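You operate a simulated robot arm through the tools that you are given. There is no shell and no other tool.

Carry out the task below with a simulated robot arm. There is one attempt and no reset: what you move stays moved.

JOB
Fill the docked cylinder to its red line, set the number dial to its temperature and stopper it.
Fine: spill none; spout parked, thermometer back in the yellow rim stand; use the stopper from the orange rim stand, leave the others.

Only the result counts: the job must be done as asked and must still hold three seconds after the hand-in. Knocking over, shifting, dropping, spilling or breaking anything else fails it. A push-on lid holds only when it is set on centred and level and pressed home; a screw cap is set on level and turned clockwise until tight.

ROBOT AND FRAMES
A 7-joint arm with a two-finger parallel gripper, fixed in place. Base frame: the origin is on the floor under the middle of its stand, x ahead of it, y to its left, z up; the work surface is at about z = 0.9. Units: m, rad, N and s.
It reaches about 0.966 m from its shoulder. Its first joint turns from -2.897 to 2.897 rad. Payload 3.43 kg.
Tool frame: the origin (TCP) lies between the finger pads and is the grasp point; the fingertips stand 0.03 m ahead of it; z points along the fingers, y is the line along which they close. Largest opening 0.094 m; finger width 0.028, thickness 0.01; the body of the gripper, 0.05 by 0.096 m, starts 0.055 m behind the TCP.
Orientation is that of the tool frame in the base frame, as a unit quaternion [w, x, y, z]. With the fingers straight down and closing along the base's y, the tool's x points along the base's -x, its y along +y and its z along -z.

CONTROLS
- The arm moves only by the tool nudge_tool. Its argument "plan" is a list of rows, each an object of numbers (a shift or turn left out is 0, a gripper value left out holds the last): "x", "y", "z": the shift along the tool's x, y, z in m; "wx", "wy", "wz": the turn, a rotation vector about the tool's x, y, z in rad; "fingers": the gripper command, from -1 (shut) to 1 (fully open), values between in proportion. In form: [{"x": .., "y": .., "z": .., "wx": .., "wy": .., "wz": .., "fingers": ..}, ...]. A call has 1 to 20 rows; each row is the pose to reach, as a shift and turn from the pose commanded when the call began, along the tool's axes at that moment. Rows are played at 5 a second. More than 0.05 m and 0.15 rad between two rows, or a gripper value outside its range, and nothing of the call is played. A pose out of reach is approached as far as the arm can. The call stops where the force on the tool passes 50 N (or 10 N more than at its start, if that is more) or the arm is blocked; 0.2 s more then pass. Each finger travels about 0.045 m/s and halts on what it meets, pressing with about 31 N; the grip force reading is that of the motor and also rises with nothing between the fingers. The clock runs only during rows and for 0.2 s after the last one: add rows that repeat a pose to give the fingers time. The reply holds the time, the measured pose of the TCP, the force on the tool along the base axes, the opening and the grip force, in the units named above and with some noise, with the torque about the TCP (base axes, N m) and any sound that the robot's microphone picked up.
- Cameras (640 x 400 px; columns grow to the right, rows downward): "scene" is fixed at [0.0487, -0.5011, 1.5345]; the picture's right is [0.15, -0.99, 0.00], its down [-0.47, -0.07, -0.88] and it looks along [0.87, 0.13, -0.47] (base axes); focal length 321 px, centre (320, 200). "wrist" rides on the gripper at [0.076, 0.014, -0.102] in the tool frame; the picture's right is [-0.18, 0.98, 0.00], its down [-0.75, -0.14, -0.64] and it looks along [-0.63, -0.12, 0.77] (tool axes); focal length 243 px, centre (320, 200). There is no depth. A picture from a camera that has moved, and an enlarged one, comes with that camera's place and axes in the base frame and with its lens.
- capture(camera): a new picture of that camera. It takes no simulated time.
- raise_lower(by): slides the trunk up (or, below 0, down) by that many m; the arm rides with it, the base frame stays. It gives what a move gives, with no picture.
- close_up(camera, box): a new picture of the part [left, top, right, bottom] of that camera's present view, enlarged. It takes no simulated time.
- sign_off(): hands the job in; it is judged then, once.

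Nothing tells you positions but the pictures and the camera data. Unless the task says otherwise, let go and move clear before handing in.

The tools are called after "Request:" by a JSON object that holds its "op" and its "data". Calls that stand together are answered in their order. nudge_tool: Moves the arm, as the interface text tells. Its arguments: {"type":"object","properties":{"plan":{"type":"array"}},"required":["plan"]} The other tools are called the same way: raise_lower (by) moves the trunk up or down; capture (camera) takes a picture; close_up (camera, box) takes an enlarged picture of a part of a camera's view; sign_off () hands the job in.

At the start:

```text
time_s: 0.0
tcp_pos: [0.5301, -0.1994, 1.3427]
orientation: [0.0, -0.001, 1.0, 0.001]
ft_force: [0.0, 0.3, -0.6]
torque: [0.0, -0.03, -0.04]
width: 0.0942
gripper_force: 0.1
trunk travel left (down, up): [-0.425, 0.065]
```

scene: 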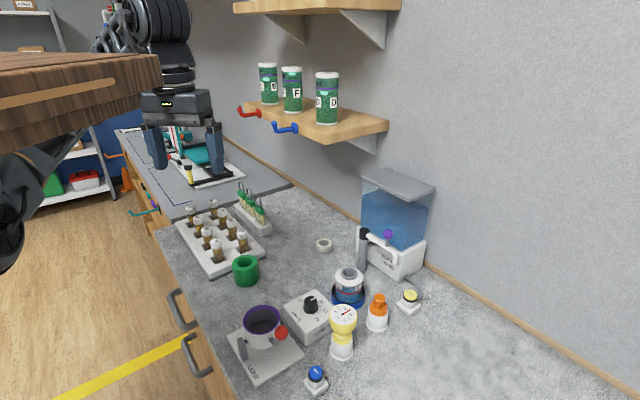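
wrist: 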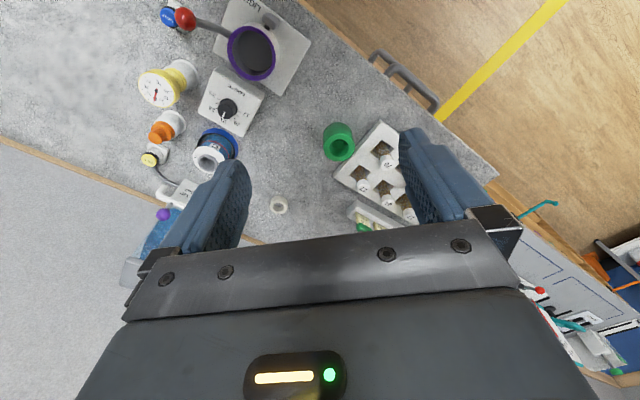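

I see a bench with a water tank and spout, a cylinder in a blue dock, a thermometer in a yellow stand, an orange stand, a dial box, a button and other items. I'll look closer before moving.

Request:
{"op": "close_up", "data": {"camera": "scene", "box": [320, 160, 460, 300]}}

Request:
{"op": "close_up", "data": {"camera": "scene", "box": [220, 260, 440, 400]}}

Request:
{"op": "close_up", "data": {"camera": "scene", "box": [160, 160, 340, 300]}}

Request:
{"op": "close_up", "data": {"camera": "wrist", "box": [100, 0, 320, 240]}}

```text
2.86 times, centred on (390, 230) of scene
camera zoom: at [0.0487, -0.5011, 1.5345], right [0.15, -0.99, 0.0], down [-0.47, -0.07, -0.88], along [0.87, 0.13, -0.47], focal length 918 px, centre (120, 114)
```

zoom: 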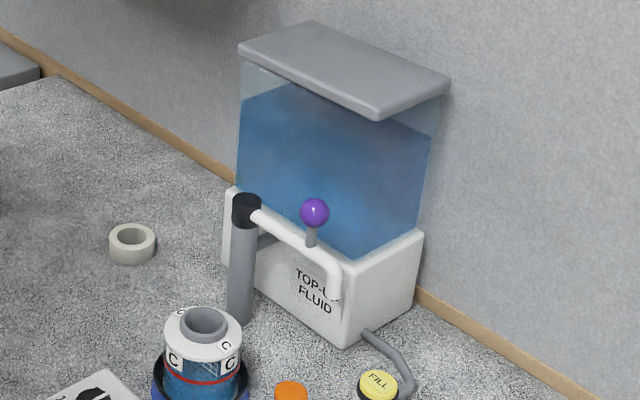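

```text
2.86 times, centred on (330, 330) of scene
camera zoom: at [0.0487, -0.5011, 1.5345], right [0.15, -0.99, 0.0], down [-0.47, -0.07, -0.88], along [0.87, 0.13, -0.47], focal length 918 px, centre (291, -171)
```

zoom: 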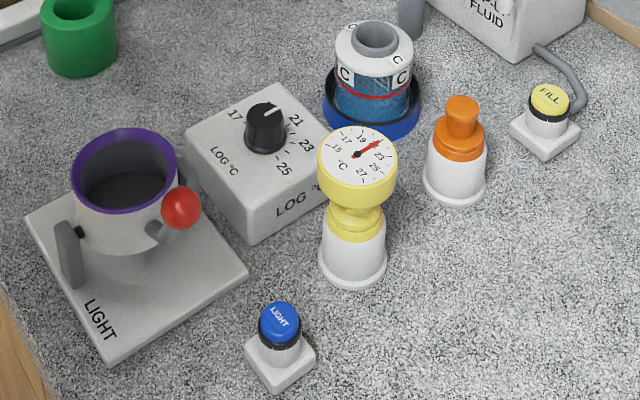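

```text
2.86 times, centred on (250, 230) of scene
camera zoom: at [0.0487, -0.5011, 1.5345], right [0.15, -0.99, 0.0], down [-0.47, -0.07, -0.88], along [0.87, 0.13, -0.47], focal length 918 px, centre (520, 114)
```

zoom: 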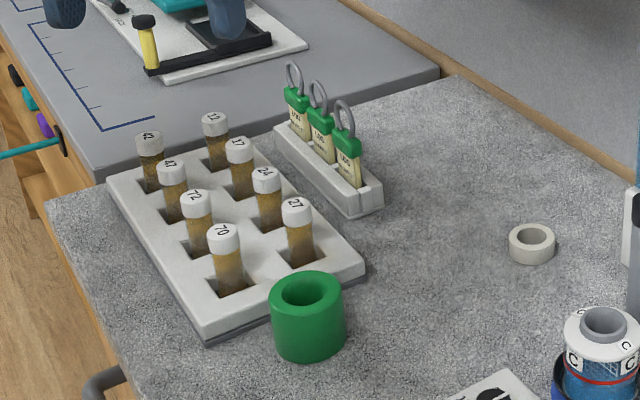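

```text
1.67 times, centred on (210, 120) of wrist
camera zoom: at [0.454, -0.1853, 1.4444], right [0.18, 0.98, 0.0], down [0.75, -0.14, 0.64], along [0.63, -0.12, -0.77], focal length 404 px, centre (503, 333)
```

zoom: 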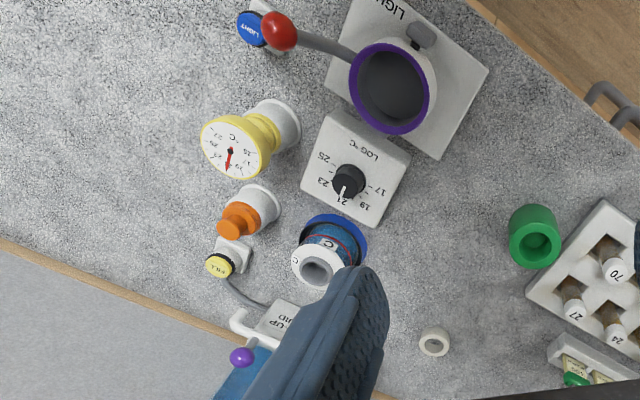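

The cylinder (label C) stands in the blue dock near (0.66, -0.48). I'll take tighter close-ups to read details before moving.

Request:
{"op": "close_up", "data": {"camera": "scene", "box": [325, 260, 375, 315]}}

Request:
{"op": "close_up", "data": {"camera": "scene", "box": [350, 215, 430, 285]}}

Request:
{"op": "close_up", "data": {"camera": "scene", "box": [320, 295, 400, 365]}}

Request:
{"op": "close_up", "data": {"camera": "scene", "box": [275, 280, 345, 345]}}

Request:
{"op": "close_up", "data": {"camera": "wrist", "box": [120, 120, 260, 230]}}

```text
7.27 times, centred on (350, 288) of scene
camera zoom: at [0.0487, -0.5011, 1.5345], right [0.15, -0.99, 0.0], down [-0.47, -0.07, -0.88], along [0.87, 0.13, -0.47], focal length 2338 px, centre (102, -436)
```

zoom: 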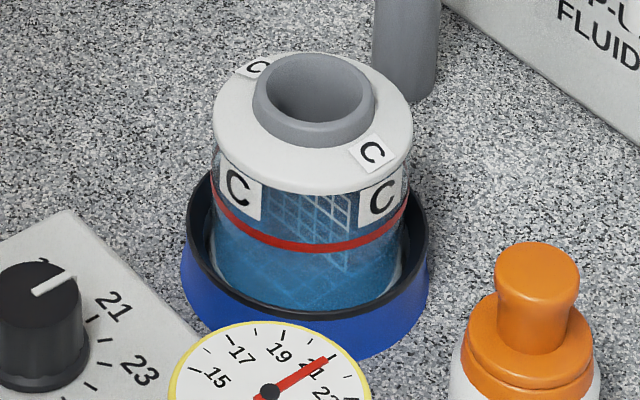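

```text
5.71 times, centred on (390, 250) of scene
camera zoom: at [0.0487, -0.5011, 1.5345], right [0.15, -0.99, 0.0], down [-0.47, -0.07, -0.88], along [0.87, 0.13, -0.47], focal length 1837 px, centre (-80, -86)
```

zoom: 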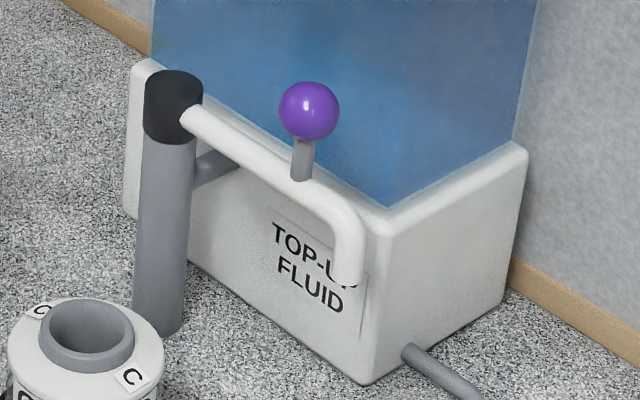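

```text
5.71 times, centred on (360, 330) of scene
camera zoom: at [0.0487, -0.5011, 1.5345], right [0.15, -0.99, 0.0], down [-0.47, -0.07, -0.88], along [0.87, 0.13, -0.47], focal length 1837 px, centre (91, -543)
```

zoom: 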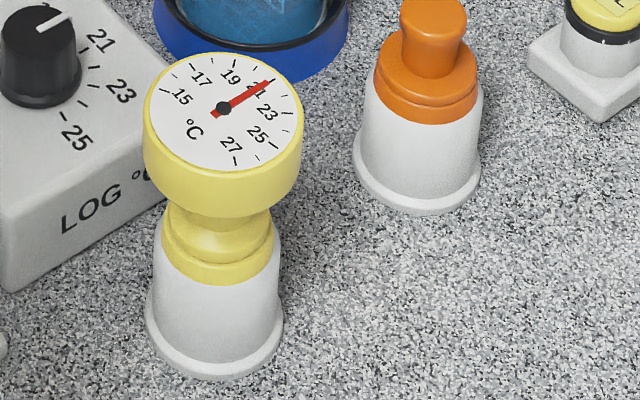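

```text
6.15 times, centred on (310, 312) of scene
camera zoom: at [0.0487, -0.5011, 1.5345], right [0.15, -0.99, 0.0], down [-0.47, -0.07, -0.88], along [0.87, 0.13, -0.47], focal length 1978 px, centre (382, -492)
```

zoom: 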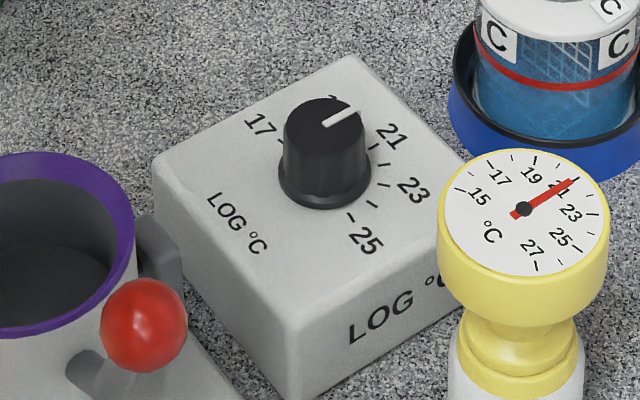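

```text
3.64 times, centred on (190, 175) of wrist
camera zoom: at [0.454, -0.1853, 1.4444], right [0.18, 0.98, 0.0], down [0.75, -0.14, 0.64], along [0.63, -0.12, -0.77], focal length 882 px, centre (793, 291)
```

zoom: 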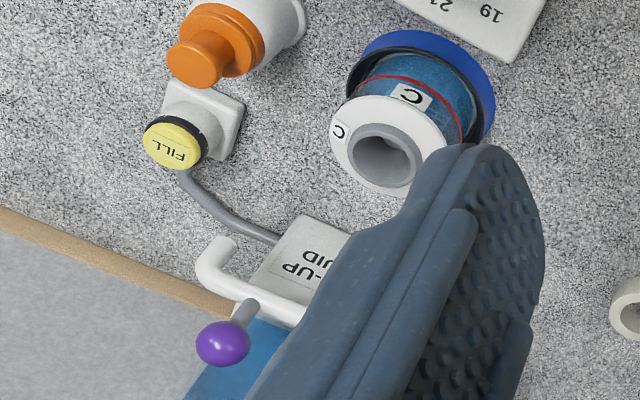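

The cylinder already holds some fluid, and the spout is parked along the tank front. I'll move the arm nearer for wrist views and to check reach.

Request:
{"op": "nudge_tool", "data": {"plan": [{"x": 0.013, "y": -0.033, "z": 0.015}, {"x": 0.027, "y": -0.067, "z": 0.03}, {"x": 0.04, "y": -0.1, "z": 0.045}, {"x": 0.053, "y": -0.133, "z": 0.06}, {"x": 0.067, "y": -0.167, "z": 0.075}, {"x": 0.08, "y": -0.2, "z": 0.09}, {"x": 0.08, "y": -0.2, "z": 0.09}]}}

Request:
{"op": "capture", "data": {"camera": "wrist"}}

Request:
{"op": "capture", "data": {"camera": "scene"}}

```text
time_s: 1.6
tcp_pos: [0.4507, -0.4001, 1.2513]
orientation: [0.0, 0.0, 1.0, 0.0]
ft_force: [0.5, -0.1, 0.6]
torque: [0.01, -0.02, 0.0]
width: 0.0941
gripper_force: 0.1
trunk travel left (down, up): [-0.425, 0.065]
```

```text
taken
camera wrist: at [0.3735, -0.3857, 1.3534], right [0.18, 0.98, 0.0], down [0.75, -0.14, 0.64], along [0.63, -0.12, -0.77], focal length 243 px, centre (320, 200)
```

wrist: 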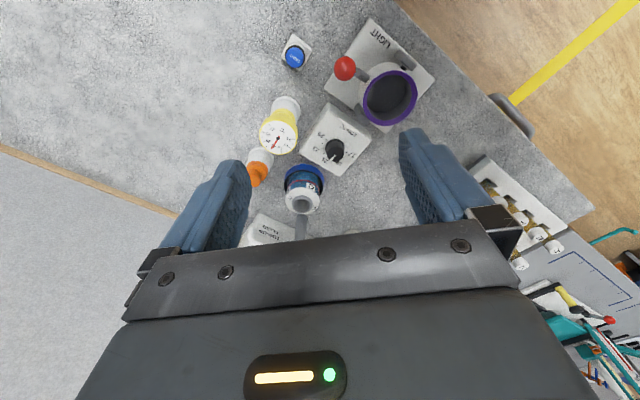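

```text
taken
```

scene: 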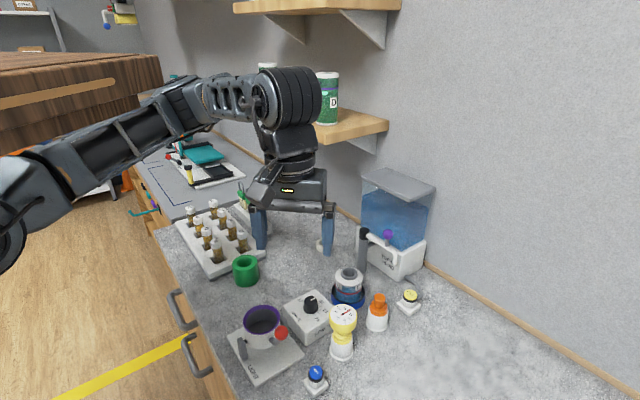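

The wrist and scene views agree: the cylinder mouth is near (0.66, -0.478, 1.01). Next I'll take close-ups from this wrist pose to triangulate the other items.

Request:
{"op": "close_up", "data": {"camera": "wrist", "box": [230, 80, 400, 250]}}

Request:
{"op": "close_up", "data": {"camera": "wrist", "box": [230, 10, 440, 150]}}

```text
2.35 times, centred on (315, 165) of wrist
camera zoom: at [0.3735, -0.3857, 1.3534], right [0.18, 0.98, 0.0], down [0.75, -0.14, 0.64], along [0.63, -0.12, -0.77], focal length 571 px, centre (332, 282)
```

zoom: 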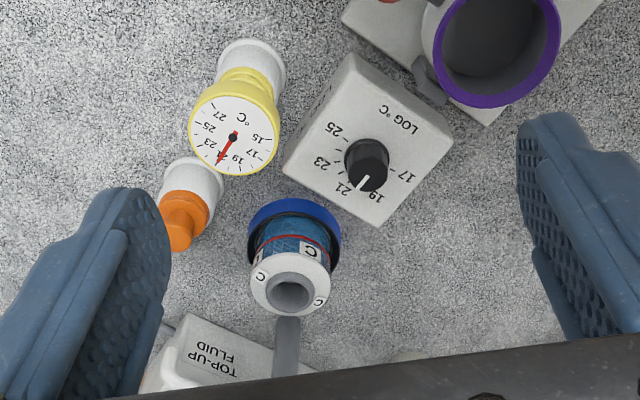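

```text
2.86 times, centred on (335, 80) of wrist
camera zoom: at [0.3735, -0.3857, 1.3534], right [0.18, 0.98, 0.0], down [0.75, -0.14, 0.64], along [0.63, -0.12, -0.77], focal length 693 px, centre (277, 543)
```

zoom: 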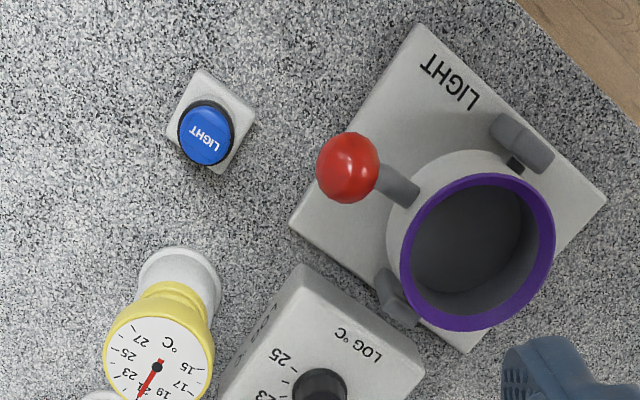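

Positions so far: thermometer about (0.52, -0.478), dial knob (0.57, -0.40), FILL (0.674, -0.637), spout post about (0.80, -0.515), purple ball (0.742, -0.572, 1.07). I'll move to view the tank and spout from above.

Request:
{"op": "nudge_tool", "data": {"plan": [{"x": -0.02, "y": -0.03, "z": -0.02}, {"x": -0.04, "y": -0.06, "z": -0.04}, {"x": -0.06, "y": -0.09, "z": -0.05}, {"x": -0.08, "y": -0.12, "z": -0.06}, {"x": -0.1, "y": -0.15, "z": -0.06}, {"x": -0.1, "y": -0.15, "z": -0.06}]}}

Request:
{"op": "capture", "data": {"camera": "wrist"}}

Request:
{"op": "close_up", "data": {"camera": "wrist", "box": [230, 60, 410, 240]}}

Request:
{"op": "capture", "data": {"camera": "scene"}}

```text
time_s: 3.0
tcp_pos: [0.5508, -0.5478, 1.3146]
orientation: [0.001, 0.001, 1.0, 0.001]
ft_force: [-0.6, 0.0, 0.1]
torque: [-0.02, 0.01, -0.02]
width: 0.0937
gripper_force: 0.0
trunk travel left (down, up): [-0.425, 0.065]
```

```text
taken
camera wrist: at [0.4743, -0.534, 1.4155], right [0.18, 0.98, 0.0], down [0.75, -0.14, 0.64], along [0.63, -0.12, -0.77], focal length 243 px, centre (320, 200)
```

wrist: 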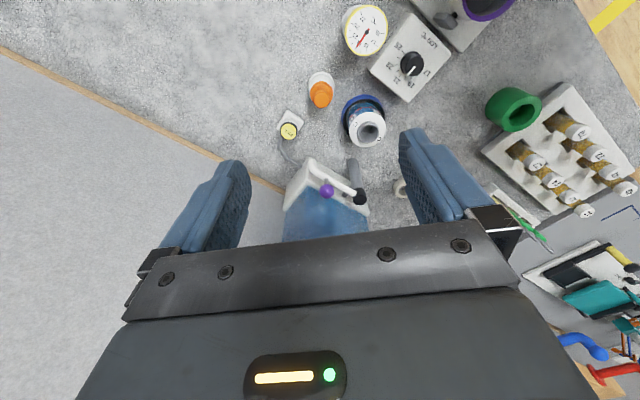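

```text
2.22 times, centred on (320, 150) of wrist
camera zoom: at [0.4743, -0.534, 1.4155], right [0.18, 0.98, 0.0], down [0.75, -0.14, 0.64], along [0.63, -0.12, -0.77], focal length 539 px, centre (320, 311)
```

zoom: 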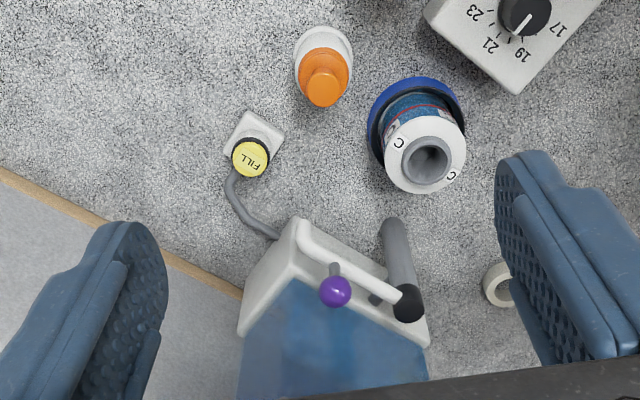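

```text
taken
```

scene: 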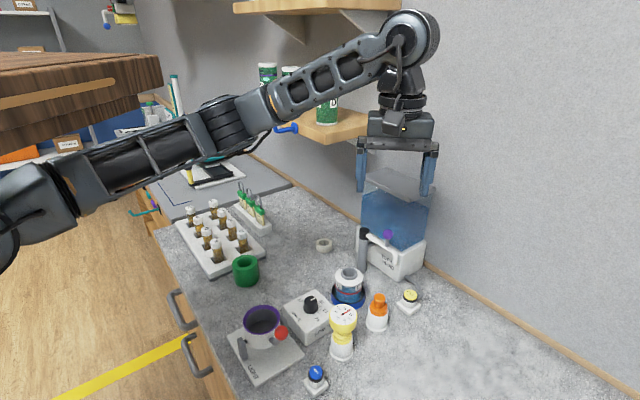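

Refined estimates: cylinder mouth about (0.672, -0.479, 1.0), post about (0.778, -0.513), ball about (0.73, -0.569, 1.085). I'll zoom tightly on the cylinder to judge the present fluid level, and on the tank and ball for clearance.

Request:
{"op": "close_up", "data": {"camera": "scene", "box": [332, 266, 366, 306]}}

Request:
{"op": "close_up", "data": {"camera": "wrist", "box": [335, 90, 395, 150]}}

Request:
{"op": "close_up", "data": {"camera": "wrist", "box": [270, 140, 380, 250]}}

```text
10.00 times, centred on (349, 286) of scene
camera zoom: at [0.0487, -0.5011, 1.5345], right [0.15, -0.99, 0.0], down [-0.47, -0.07, -0.88], along [0.87, 0.13, -0.47], focal length 3214 px, centre (30, -660)
```

zoom: 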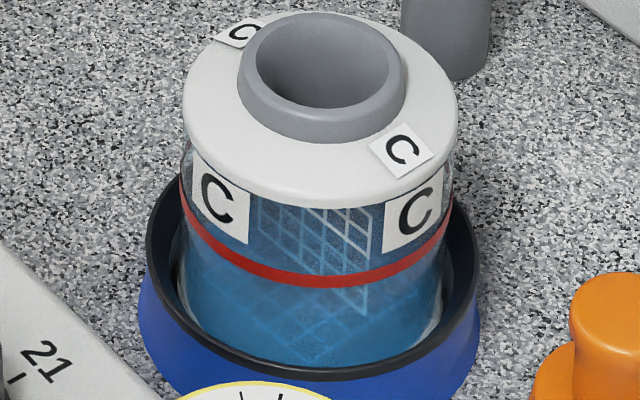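

```text
6.67 times, centred on (365, 120) of wrist
camera zoom: at [0.4743, -0.534, 1.4155], right [0.18, 0.98, 0.0], down [0.75, -0.14, 0.64], along [0.63, -0.12, -0.77], focal length 1618 px, centre (20, 733)
```

zoom: 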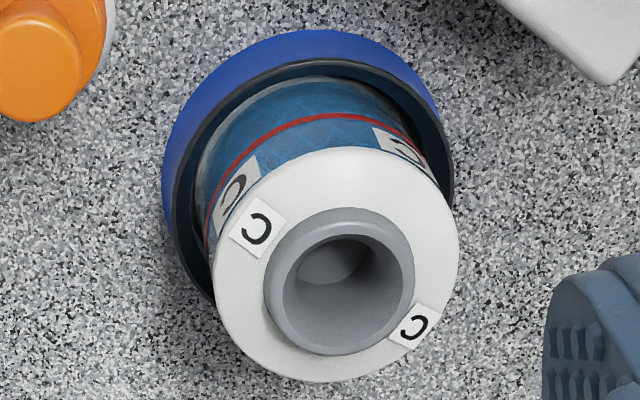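

```text
3.64 times, centred on (325, 195) of wrist
camera zoom: at [0.4743, -0.534, 1.4155], right [0.18, 0.98, 0.0], down [0.75, -0.14, 0.64], along [0.63, -0.12, -0.77], focal length 882 px, centre (302, 218)
```

zoom: 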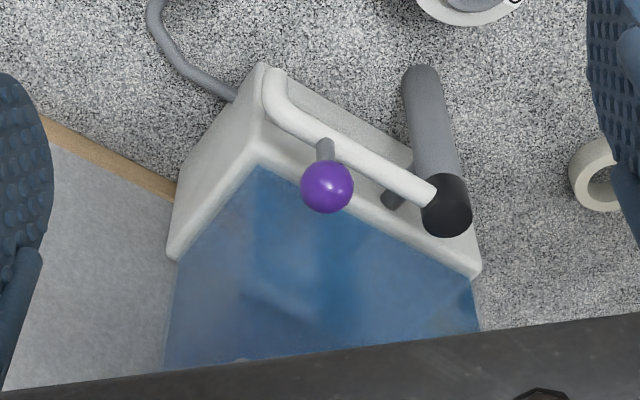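

I'll zoom further on the glass body to find the current fluid level.

Request:
{"op": "close_up", "data": {"camera": "scene", "box": [343, 281, 363, 301]}}

Request:
{"op": "close_up", "data": {"camera": "scene", "box": [375, 225, 415, 265]}}

```text
16.00 times, centred on (353, 291) of scene
camera zoom: at [0.0487, -0.5011, 1.5345], right [0.15, -0.99, 0.0], down [-0.47, -0.07, -0.88], along [0.87, 0.13, -0.47], focal length 5143 px, centre (-208, -1256)
```

zoom: 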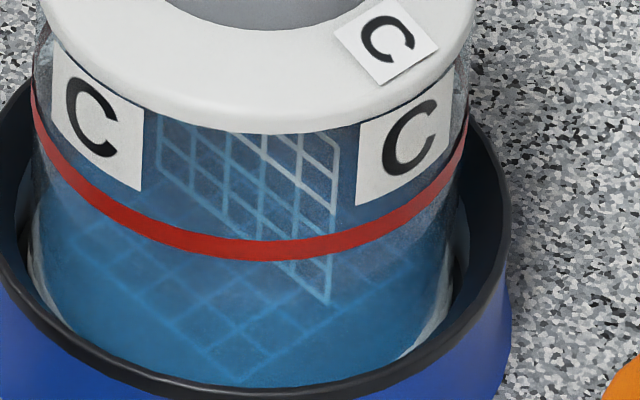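

```text
10.00 times, centred on (395, 245) of scene
camera zoom: at [0.0487, -0.5011, 1.5345], right [0.15, -0.99, 0.0], down [-0.47, -0.07, -0.88], along [0.87, 0.13, -0.47], focal length 3214 px, centre (-430, -250)
```

zoom: 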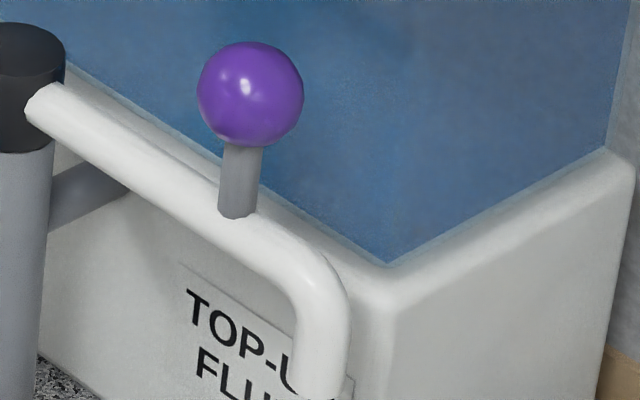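

I can't yet separate fluid from glass. I'll take a lower oblique wrist view of the cylinder from its left.

Request:
{"op": "nudge_tool", "data": {"plan": [{"x": 0.006, "y": 0.037, "z": 0.017, "wz": 0.105}, {"x": 0.013, "y": 0.074, "z": 0.033, "wz": 0.21}, {"x": 0.02, "y": 0.11, "z": 0.05, "wz": 0.315}, {"x": 0.026, "y": 0.147, "z": 0.067, "wz": 0.42}, {"x": 0.033, "y": 0.184, "z": 0.083, "wz": 0.525}, {"x": 0.039, "y": 0.221, "z": 0.1, "wz": 0.63}, {"x": 0.039, "y": 0.221, "z": 0.1, "wz": 0.63}]}}

Request:
{"op": "nudge_tool", "data": {"plan": [{"wy": -0.11, "z": 0.02}, {"wy": -0.22, "z": 0.04}, {"wy": -0.33, "z": 0.07}, {"wy": -0.436, "z": 0.1}, {"wy": -0.436, "z": 0.13}, {"wy": -0.436, "z": 0.14}]}}

Request:
{"op": "capture", "data": {"camera": "wrist"}}

Request:
{"op": "capture", "data": {"camera": "scene"}}

```text
time_s: 4.6
tcp_pos: [0.5137, -0.3275, 1.2141]
orientation: [0.001, 0.31, 0.951, 0.0]
ft_force: [0.7, 0.5, -0.1]
torque: [0.02, -0.01, -0.01]
width: 0.0937
gripper_force: 0.1
trunk travel left (down, up): [-0.425, 0.065]
```

```text
time_s: 6.0
tcp_pos: [0.5115, -0.3279, 1.0715]
orientation: [0.205, 0.302, 0.929, -0.067]
ft_force: [-0.6, 0.2, 0.6]
torque: [-0.01, -0.01, 0.01]
width: 0.0938
gripper_force: 0.2
trunk travel left (down, up): [-0.425, 0.065]
```

```text
taken
camera wrist: at [0.4286, -0.2509, 1.1327], right [0.71, 0.7, 0.08], down [0.25, -0.36, 0.9], along [0.65, -0.62, -0.43], focal length 243 px, centre (320, 200)
```

wrist: 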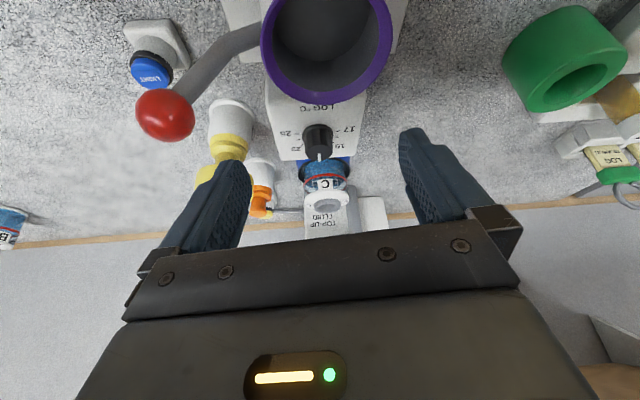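

```text
taken
```

scene: 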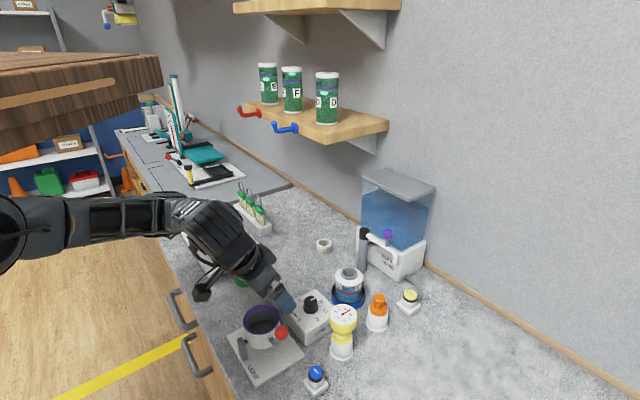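

The wrist image is upside-down, but the cylinder is visible. I'll zoom in.

Request:
{"op": "close_up", "data": {"camera": "wrist", "box": [290, 150, 360, 220]}}

Request:
{"op": "close_up", "data": {"camera": "wrist", "box": [0, 190, 80, 260]}}

Request:
{"op": "close_up", "data": {"camera": "wrist", "box": [240, 110, 400, 240]}}

```text
5.71 times, centred on (325, 185) of wrist
camera zoom: at [0.4286, -0.2509, 1.1327], right [0.71, 0.7, 0.08], down [0.25, -0.36, 0.9], along [0.65, -0.62, -0.43], focal length 1386 px, centre (291, 286)
```

zoom: 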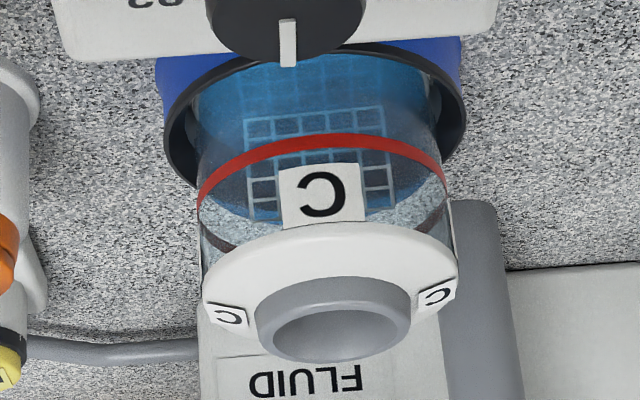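

```text
5.71 times, centred on (40, 225) of wrist
camera zoom: at [0.4286, -0.2509, 1.1327], right [0.71, 0.7, 0.08], down [0.25, -0.36, 0.9], along [0.65, -0.62, -0.43], focal length 1386 px, centre (1920, 57)
```

zoom: 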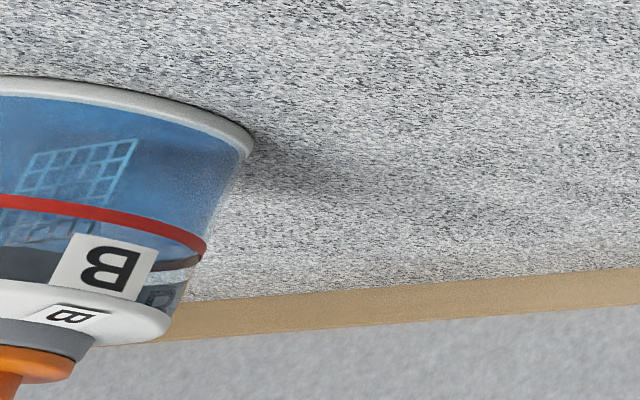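

```text
3.08 times, centred on (320, 175) of wrist
camera zoom: at [0.4286, -0.2509, 1.1327], right [0.71, 0.7, 0.08], down [0.25, -0.36, 0.9], along [0.65, -0.62, -0.43], focal length 746 px, centre (320, 277)
```

zoom: 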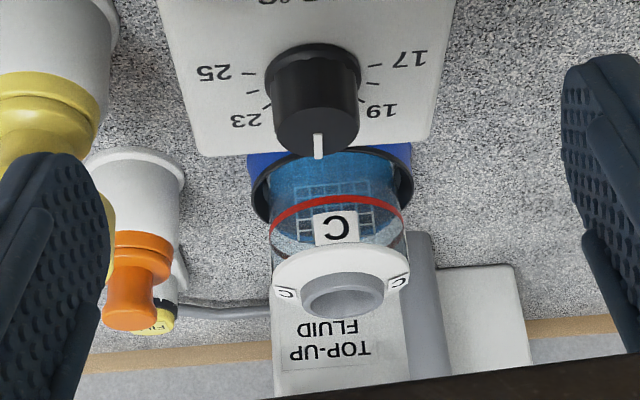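

The fluid surface sits roughly 8 mm below the red ring, and this is a good viewpoint for checking it. Next I'll approach the purple spout ball with the gripper partly closed, keeping this tilt.

Request:
{"op": "nudge_tool", "data": {"plan": [{"x": -0.0315, "y": -0.0034, "z": -0.0264, "fingers": 0.1}, {"x": -0.063, "y": -0.0068, "z": -0.0528, "fingers": 0.1}, {"x": -0.0945, "y": -0.01, "z": -0.079, "fingers": 0.1}, {"x": -0.126, "y": -0.0135, "z": -0.1055, "fingers": 0.1}, {"x": -0.161, "y": -0.024, "z": -0.0827, "fingers": 0.1}, {"x": -0.196, "y": -0.0345, "z": -0.06, "fingers": 0.1}, {"x": -0.231, "y": -0.045, "z": -0.037, "fingers": 0.1}, {"x": -0.266, "y": -0.0556, "z": -0.014, "fingers": 0.1}, {"x": -0.3008, "y": -0.0661, "z": 0.0087, "fingers": 0.1}, {"x": -0.3008, "y": -0.0661, "z": 0.0087, "fingers": 0.1}]}}

Request:
{"op": "capture", "data": {"camera": "wrist"}}

Request:
{"op": "capture", "data": {"camera": "scene"}}

```text
time_s: 8.2
tcp_pos: [0.6953, -0.5445, 1.1903]
orientation: [0.206, 0.302, 0.928, -0.067]
ft_force: [0.1, -0.6, 0.7]
torque: [0.01, 0.01, 0.01]
width: 0.0518
gripper_force: 0.1
trunk travel left (down, up): [-0.425, 0.065]
```

```text
taken
camera wrist: at [0.6126, -0.4664, 1.2522], right [0.71, 0.7, 0.08], down [0.25, -0.36, 0.9], along [0.65, -0.62, -0.43], focal length 243 px, centre (320, 200)
```

wrist: 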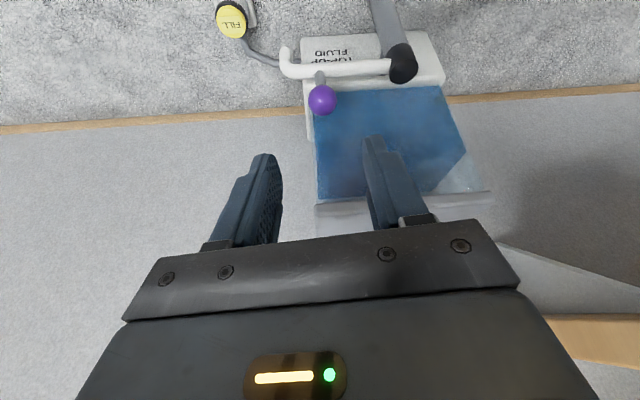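

```text
taken
```

scene: 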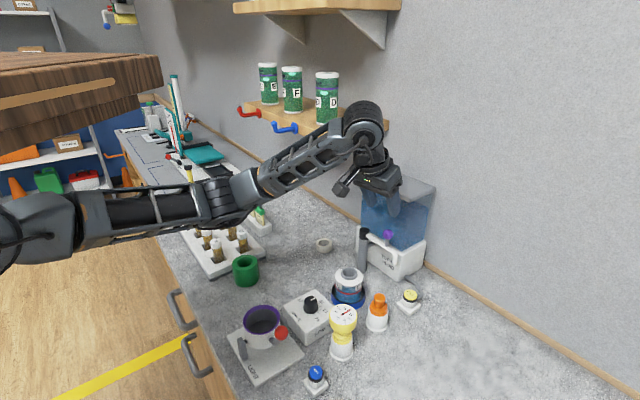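

Reach is fine. With the better baseline, the ball is at (0.734, -0.569, 1.08), the post at (0.797, -0.511) and the cylinder mouth at (0.685, -0.479, 0.987). I'll descend along the finger axis towards the ball.

Request:
{"op": "nudge_tool", "data": {"plan": [{"x": 0.0015, "y": 0.001, "z": 0.03, "fingers": 0.1}, {"x": 0.003, "y": 0.002, "z": 0.06, "fingers": 0.1}, {"x": 0.003, "y": 0.002, "z": 0.06, "fingers": 0.1}]}}

Request:
{"op": "capture", "data": {"camera": "wrist"}}

Request:
{"op": "close_up", "data": {"camera": "scene", "box": [340, 150, 450, 270]}}

```text
time_s: 9.0
tcp_pos: [0.7145, -0.5551, 1.1377]
orientation: [0.205, 0.303, 0.928, -0.067]
ft_force: [-0.2, 0.1, 0.5]
torque: [0.06, 0.03, -0.01]
width: 0.0518
gripper_force: 0.1
trunk travel left (down, up): [-0.425, 0.065]
```

```text
taken
camera wrist: at [0.6316, -0.4777, 1.1972], right [0.71, 0.7, 0.08], down [0.25, -0.36, 0.9], along [0.65, -0.62, -0.43], focal length 243 px, centre (320, 200)
```

wrist: 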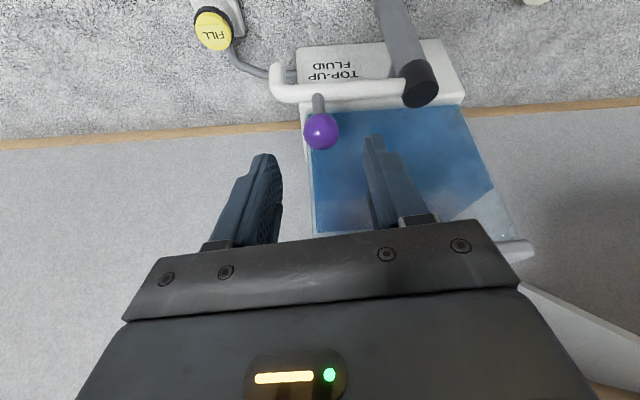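

```text
3.33 times, centred on (395, 210) of scene
camera zoom: at [0.0487, -0.5011, 1.5345], right [0.15, -0.99, 0.0], down [-0.47, -0.07, -0.88], along [0.87, 0.13, -0.47], focal length 1071 px, centre (70, 167)
```

zoom: 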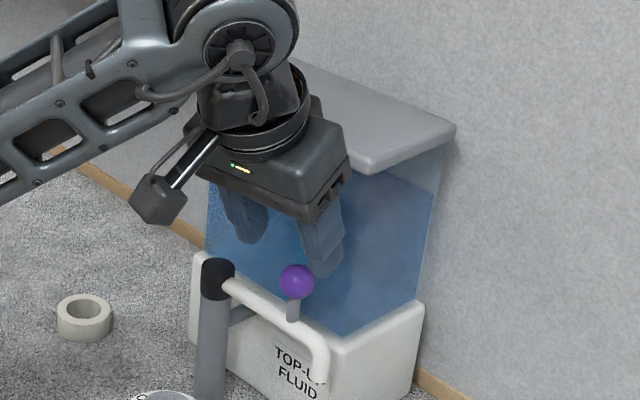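

Alignment looks good: the ball is about 6 cm ahead along the finger axis. I'll advance 5 cm and close on it.

Request:
{"op": "nudge_tool", "data": {"plan": [{"x": 0.002, "z": 0.025, "fingers": 0.1}, {"x": 0.004, "z": 0.05, "fingers": 0.1}, {"x": 0.004, "z": 0.05, "fingers": 0.1}]}}

Request:
{"op": "capture", "data": {"camera": "wrist"}}

Request:
{"op": "close_up", "data": {"camera": "scene", "box": [340, 170, 430, 260]}}

```text
time_s: 9.8
tcp_pos: [0.7297, -0.5653, 1.0896]
orientation: [0.205, 0.303, 0.928, -0.067]
ft_force: [0.4, -0.3, 0.5]
torque: [-0.02, -0.01, -0.01]
width: 0.0517
gripper_force: 0.0
trunk travel left (down, up): [-0.425, 0.065]
```

```text
taken
camera wrist: at [0.6467, -0.4885, 1.1498], right [0.71, 0.7, 0.08], down [0.25, -0.36, 0.9], along [0.65, -0.62, -0.43], focal length 243 px, centre (320, 200)
```

wrist: 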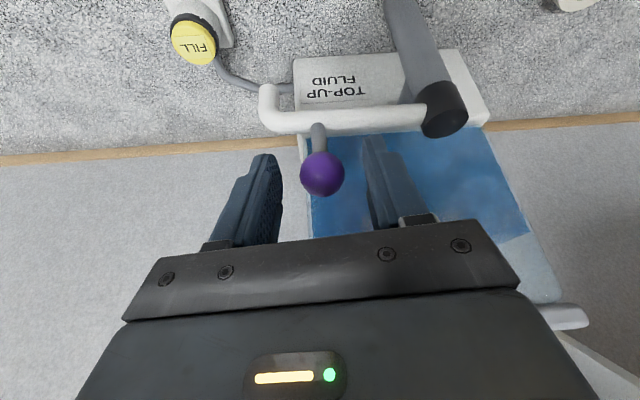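

```text
4.44 times, centred on (385, 215) of scene
camera zoom: at [0.0487, -0.5011, 1.5345], right [0.15, -0.99, 0.0], down [-0.47, -0.07, -0.88], along [0.87, 0.13, -0.47], focal length 1429 px, centre (31, 133)
```

zoom: 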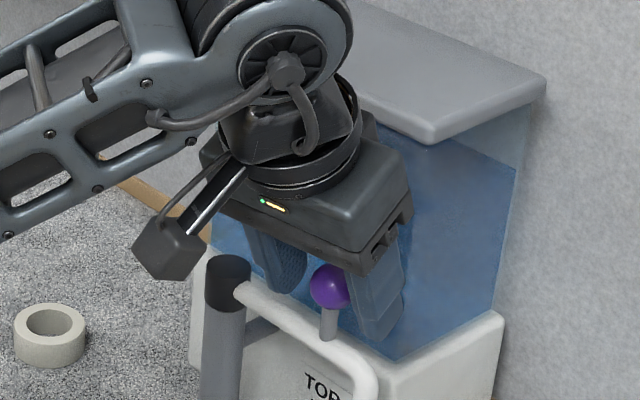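

The ball is centred between the fingers. I'll close on it.

Request:
{"op": "nudge_tool", "data": {"plan": [{"fingers": -1}, {"fingers": -1}, {"fingers": -1}, {"fingers": -1}]}}

Request:
{"op": "capture", "data": {"camera": "wrist"}}

```text
time_s: 10.8
tcp_pos: [0.7301, -0.5664, 1.09]
orientation: [0.205, 0.302, 0.929, -0.067]
ft_force: [2.2, 6.4, -0.9]
torque: [0.12, 0.01, 0.08]
width: 0.0266
gripper_force: 44.8
trunk travel left (down, up): [-0.425, 0.065]
```

```text
taken
camera wrist: at [0.6471, -0.488, 1.1499], right [0.71, 0.7, 0.08], down [0.25, -0.36, 0.9], along [0.66, -0.62, -0.43], focal length 243 px, centre (320, 200)
```

wrist: 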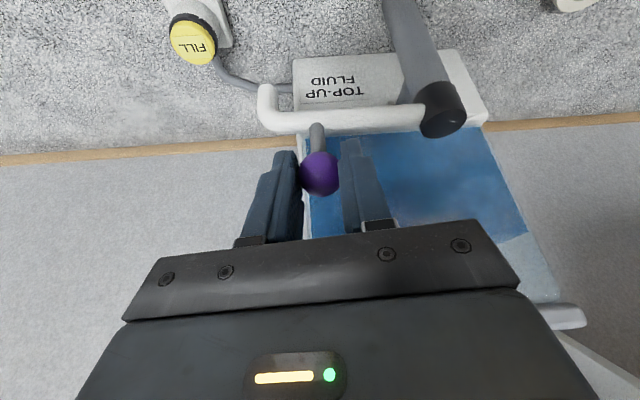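

The ball is held. I'll swing the spout along an arc about the post in stages, watching the force, starting with about 22°.

Request:
{"op": "nudge_tool", "data": {"plan": [{"x": 0.005, "y": 0.0012, "z": -0.0023, "fingers": -1}, {"x": 0.01, "y": 0.0027, "z": -0.0047, "fingers": -1}, {"x": 0.0147, "y": 0.0047, "z": -0.0068, "fingers": -1}, {"x": 0.0194, "y": 0.0069, "z": -0.009, "fingers": -1}, {"x": 0.024, "y": 0.0095, "z": -0.011, "fingers": -1}, {"x": 0.0283, "y": 0.0124, "z": -0.0131, "fingers": -1}, {"x": 0.0283, "y": 0.0124, "z": -0.0131, "fingers": -1}]}}

Request:
{"op": "capture", "data": {"camera": "wrist"}}

Request:
{"op": "close_up", "data": {"camera": "scene", "box": [325, 190, 425, 310]}}

```text
time_s: 12.4
tcp_pos: [0.7102, -0.5392, 1.0901]
orientation: [0.207, 0.303, 0.928, -0.069]
ft_force: [-4.9, -10.0, 18.2]
torque: [-0.52, -0.3, -0.62]
width: 0.0261
gripper_force: 45.5
trunk travel left (down, up): [-0.425, 0.065]
```

```text
taken
camera wrist: at [0.6271, -0.4609, 1.1494], right [0.72, 0.69, 0.08], down [0.25, -0.36, 0.9], along [0.65, -0.63, -0.43], focal length 243 px, centre (320, 200)
```

wrist: 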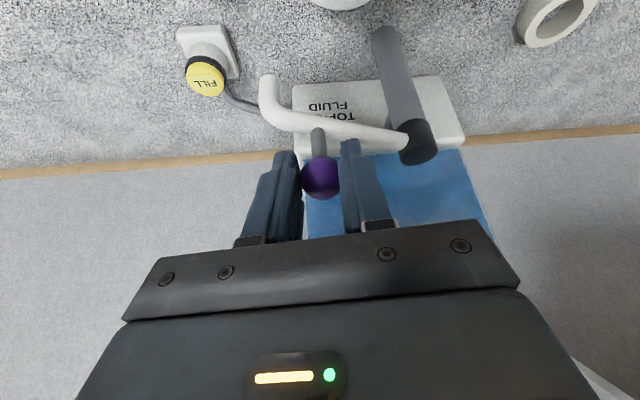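

```text
3.33 times, centred on (375, 250) of scene
camera zoom: at [0.0487, -0.5011, 1.5345], right [0.15, -0.99, 0.0], down [-0.47, -0.07, -0.88], along [0.87, 0.13, -0.47], focal length 1071 px, centre (137, 33)
```

zoom: 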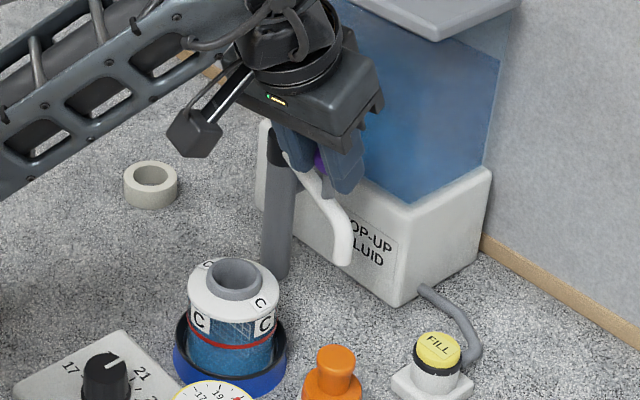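

The spout swings freely, though some side force has built up. I'll relax and re-grip the ball, then continue the arc.

Request:
{"op": "nudge_tool", "data": {"plan": [{"fingers": -0.35}, {"fingers": -0.35}, {"fingers": -1}, {"fingers": -1}, {"fingers": -1}]}}

```text
time_s: 13.6
tcp_pos: [0.7115, -0.5376, 1.0876]
orientation: [0.204, 0.302, 0.929, -0.067]
ft_force: [-6.7, 1.2, -7.9]
torque: [0.13, 0.21, 0.17]
width: 0.0264
gripper_force: 44.6
trunk travel left (down, up): [-0.425, 0.065]
```

Re-gripped with low residual force. I'll continue the arc to about 180°.

Request:
{"op": "nudge_tool", "data": {"plan": [{"x": 0.0033, "y": 0.0026, "z": -0.0015, "fingers": -1}, {"x": 0.0066, "y": 0.0053, "z": -0.0031, "fingers": -1}, {"x": 0.0096, "y": 0.0083, "z": -0.0045, "fingers": -1}, {"x": 0.0126, "y": 0.0113, "z": -0.0059, "fingers": -1}, {"x": 0.0154, "y": 0.0146, "z": -0.0072, "fingers": -1}, {"x": 0.0181, "y": 0.0179, "z": -0.0084, "fingers": -1}, {"x": 0.0181, "y": 0.0179, "z": -0.0084, "fingers": -1}]}}

Request:
{"op": "capture", "data": {"camera": "wrist"}}

Request:
{"op": "close_up", "data": {"camera": "scene", "box": [325, 190, 425, 310]}}

```text
time_s: 15.2
tcp_pos: [0.7041, -0.513, 1.0874]
orientation: [0.204, 0.303, 0.929, -0.066]
ft_force: [-31.2, -8.9, -22.1]
torque: [-0.06, 0.38, -0.7]
width: 0.0264
gripper_force: 45.3
trunk travel left (down, up): [-0.425, 0.065]
```

```text
taken
camera wrist: at [0.6212, -0.4355, 1.1487], right [0.72, 0.69, 0.08], down [0.25, -0.36, 0.9], along [0.65, -0.62, -0.43], focal length 243 px, centre (320, 200)
```

wrist: 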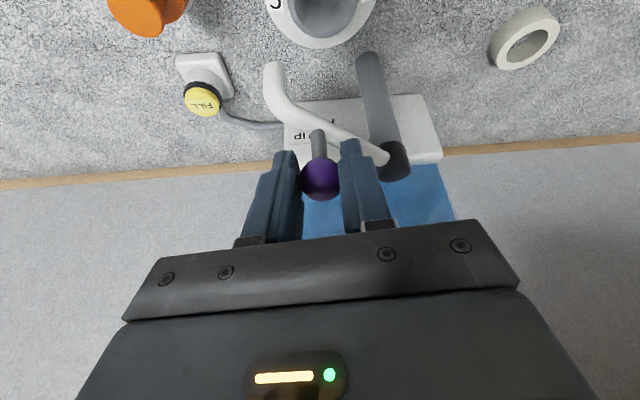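

```text
3.33 times, centred on (375, 250) of scene
camera zoom: at [0.0487, -0.5011, 1.5345], right [0.15, -0.99, 0.0], down [-0.47, -0.07, -0.88], along [0.87, 0.13, -0.47], focal length 1071 px, centre (137, 33)
```

zoom: 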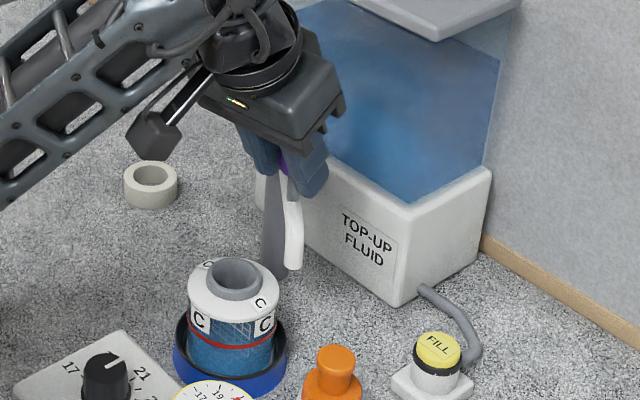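

Radial force has built up because the true pivot differs slightly: the post is nearer (0.794, -0.506). I'll correct and continue on a refined arc, checking the spout tip against the mouth.

Request:
{"op": "nudge_tool", "data": {"plan": [{"x": 0.0022, "y": -0.0024, "z": 0.0017, "fingers": -1}, {"x": 0.0046, "y": 0.0005, "z": 0.0006, "fingers": -1}, {"x": 0.007, "y": 0.0035, "z": -0.0005, "fingers": -1}, {"x": 0.009, "y": 0.0066, "z": -0.0014, "fingers": -1}, {"x": 0.011, "y": 0.0097, "z": -0.0023, "fingers": -1}, {"x": 0.0129, "y": 0.0129, "z": -0.0032, "fingers": -1}, {"x": 0.0147, "y": 0.0161, "z": -0.004, "fingers": -1}, {"x": 0.0147, "y": 0.0161, "z": -0.004, "fingers": -1}]}}

Request:
{"op": "capture", "data": {"camera": "wrist"}}

Request:
{"op": "close_up", "data": {"camera": "scene", "box": [325, 190, 425, 310]}}

```text
time_s: 17.0
tcp_pos: [0.705, -0.4888, 1.0879]
orientation: [0.208, 0.3, 0.929, -0.067]
ft_force: [3.6, -5.2, 12.6]
torque: [-0.22, -0.42, -0.39]
width: 0.0264
gripper_force: 44.7
trunk travel left (down, up): [-0.425, 0.065]
```

```text
taken
camera wrist: at [0.6215, -0.4119, 1.1479], right [0.71, 0.7, 0.08], down [0.25, -0.35, 0.9], along [0.66, -0.62, -0.43], focal length 243 px, centre (320, 200)
```

wrist: 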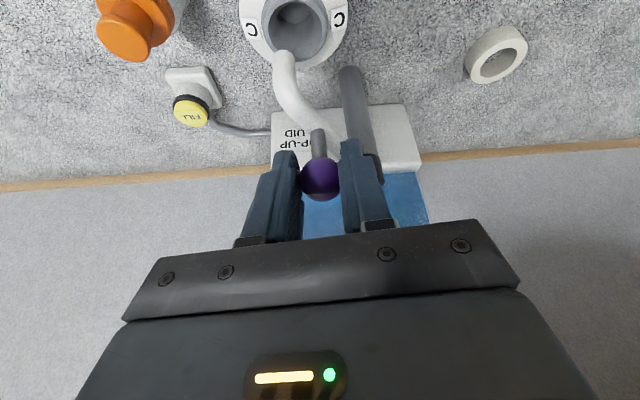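

```text
3.33 times, centred on (375, 250) of scene
camera zoom: at [0.0487, -0.5011, 1.5345], right [0.15, -0.99, 0.0], down [-0.47, -0.07, -0.88], along [0.87, 0.13, -0.47], focal length 1071 px, centre (137, 33)
```

zoom: 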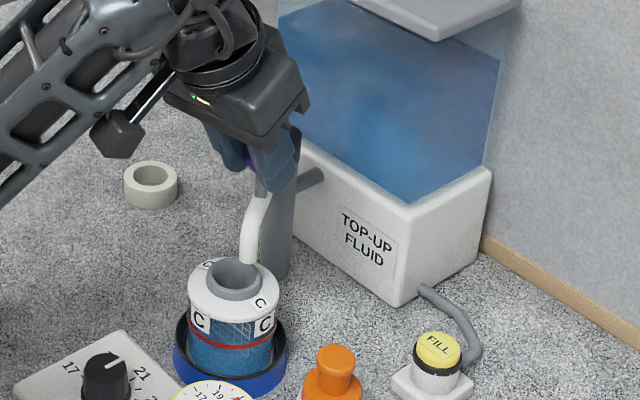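

The spout tip is close to the mouth. I'll zoom both cameras to gauge the remaining angle.

Request:
{"op": "close_up", "data": {"camera": "scene", "box": [335, 245, 375, 285]}}

Request:
{"op": "close_up", "data": {"camera": "wrist", "box": [230, 0, 360, 130]}}

```text
10.00 times, centred on (355, 265) of scene
camera zoom: at [0.0487, -0.5011, 1.5345], right [0.15, -0.99, 0.0], down [-0.47, -0.07, -0.88], along [0.87, 0.13, -0.47], focal length 3214 px, centre (-30, -450)
```

zoom: 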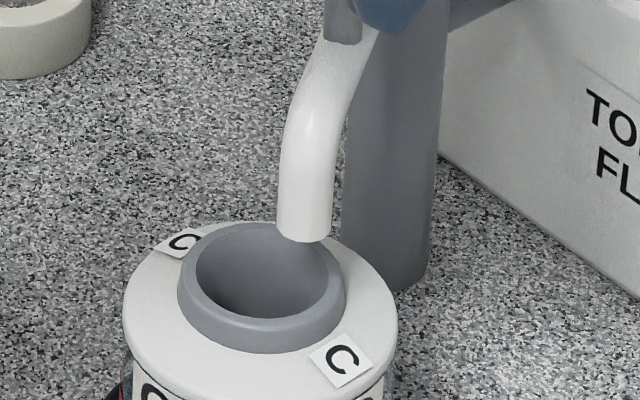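

```text
3.08 times, centred on (295, 65) of wrist
camera zoom: at [0.6215, -0.4119, 1.1479], right [0.71, 0.7, 0.08], down [0.25, -0.35, 0.9], along [0.66, -0.62, -0.43], focal length 746 px, centre (397, 615)
```

zoom: 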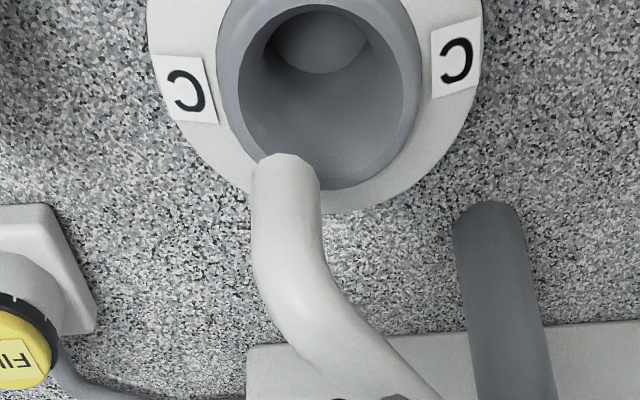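

The spout tip needs about 9 mm more towards +y (roughly 4.5°) to centre over the mouth. I'll apply that.

Request:
{"op": "nudge_tool", "data": {"plan": [{"x": 0.0016, "y": 0.0034, "z": -0.0007, "fingers": -1}, {"x": 0.0032, "y": 0.0068, "z": -0.0015, "fingers": -1}, {"x": 0.0032, "y": 0.0068, "z": -0.0015, "fingers": -1}]}}

Request:
{"op": "close_up", "data": {"camera": "scene", "box": [335, 245, 375, 285]}}

Request:
{"op": "close_up", "data": {"camera": "wrist", "box": [230, 0, 360, 130]}}

```text
time_s: 17.8
tcp_pos: [0.7056, -0.4823, 1.088]
orientation: [0.208, 0.302, 0.928, -0.068]
ft_force: [9.0, -7.2, 27.8]
torque: [-0.36, -0.25, -0.4]
width: 0.0264
gripper_force: 44.8
trunk travel left (down, up): [-0.425, 0.065]
```

```text
10.00 times, centred on (355, 265) of scene
camera zoom: at [0.0487, -0.5011, 1.5345], right [0.15, -0.99, 0.0], down [-0.47, -0.07, -0.88], along [0.87, 0.13, -0.47], focal length 3214 px, centre (-30, -450)
```

zoom: 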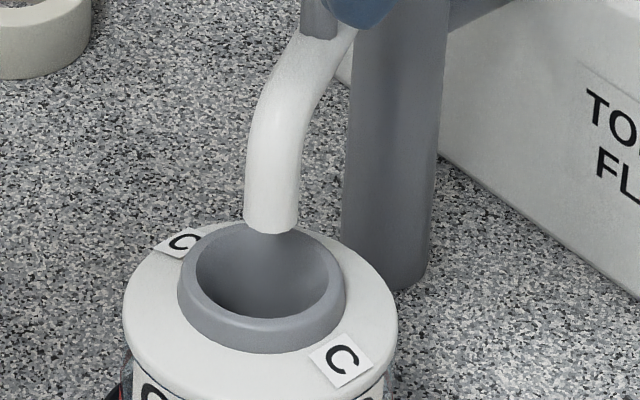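

```text
3.08 times, centred on (295, 65) of wrist
camera zoom: at [0.6224, -0.4051, 1.1477], right [0.71, 0.7, 0.08], down [0.25, -0.35, 0.9], along [0.66, -0.62, -0.42], focal length 746 px, centre (397, 615)
```

zoom: 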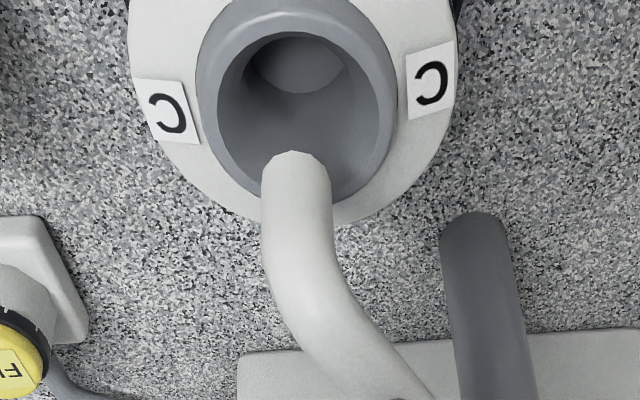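

The tip is centred over the mouth in both views, with about 16 mm of vertical gap. I'll release the ball and back off along the finger axis.

Request:
{"op": "nudge_tool", "data": {"plan": [{"fingers": 0.1}, {"fingers": 0.1}, {"fingers": 0.1}, {"fingers": 0.1, "z": -0.02}, {"fingers": 0.1, "z": -0.05}, {"fingers": 0.1, "z": -0.09}, {"fingers": 0.1, "z": -0.13}, {"fingers": 0.1, "z": -0.13}]}}

Request:
{"op": "close_up", "data": {"camera": "scene", "box": [325, 210, 405, 290]}}

Request:
{"op": "capture", "data": {"camera": "wrist"}}

```text
time_s: 19.6
tcp_pos: [0.6617, -0.45, 1.2052]
orientation: [0.205, 0.303, 0.928, -0.066]
ft_force: [0.5, -0.4, -0.8]
torque: [0.05, 0.01, 0.0]
width: 0.0517
gripper_force: 0.0
trunk travel left (down, up): [-0.425, 0.065]
```

```text
5.00 times, centred on (365, 250) of scene
camera zoom: at [0.0487, -0.5011, 1.5345], right [0.15, -0.99, 0.0], down [-0.47, -0.07, -0.88], along [0.87, 0.13, -0.47], focal length 1607 px, centre (95, -50)
```

zoom: 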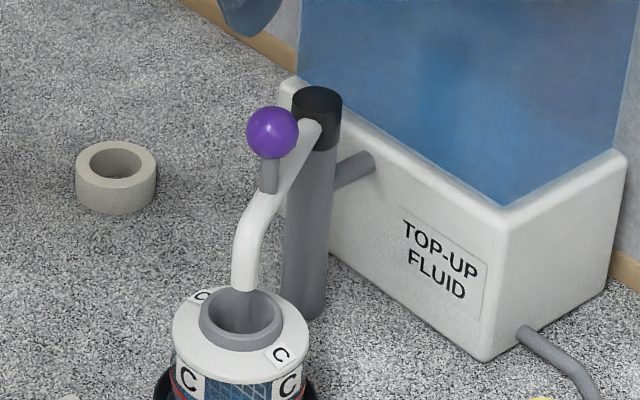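

```text
taken
camera wrist: at [0.578, -0.3722, 1.2646], right [0.71, 0.7, 0.08], down [0.25, -0.36, 0.9], along [0.65, -0.62, -0.43], focal length 243 px, centre (320, 200)
```

wrist: 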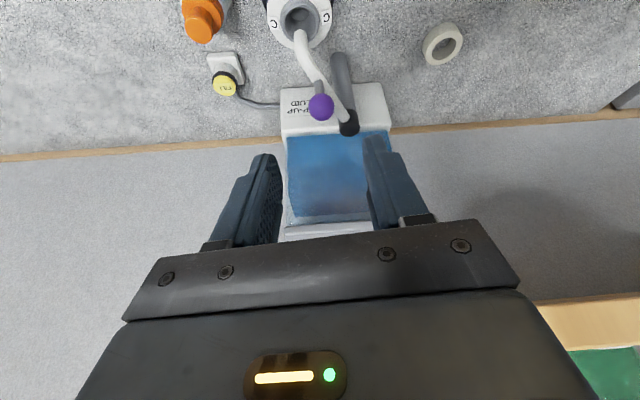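

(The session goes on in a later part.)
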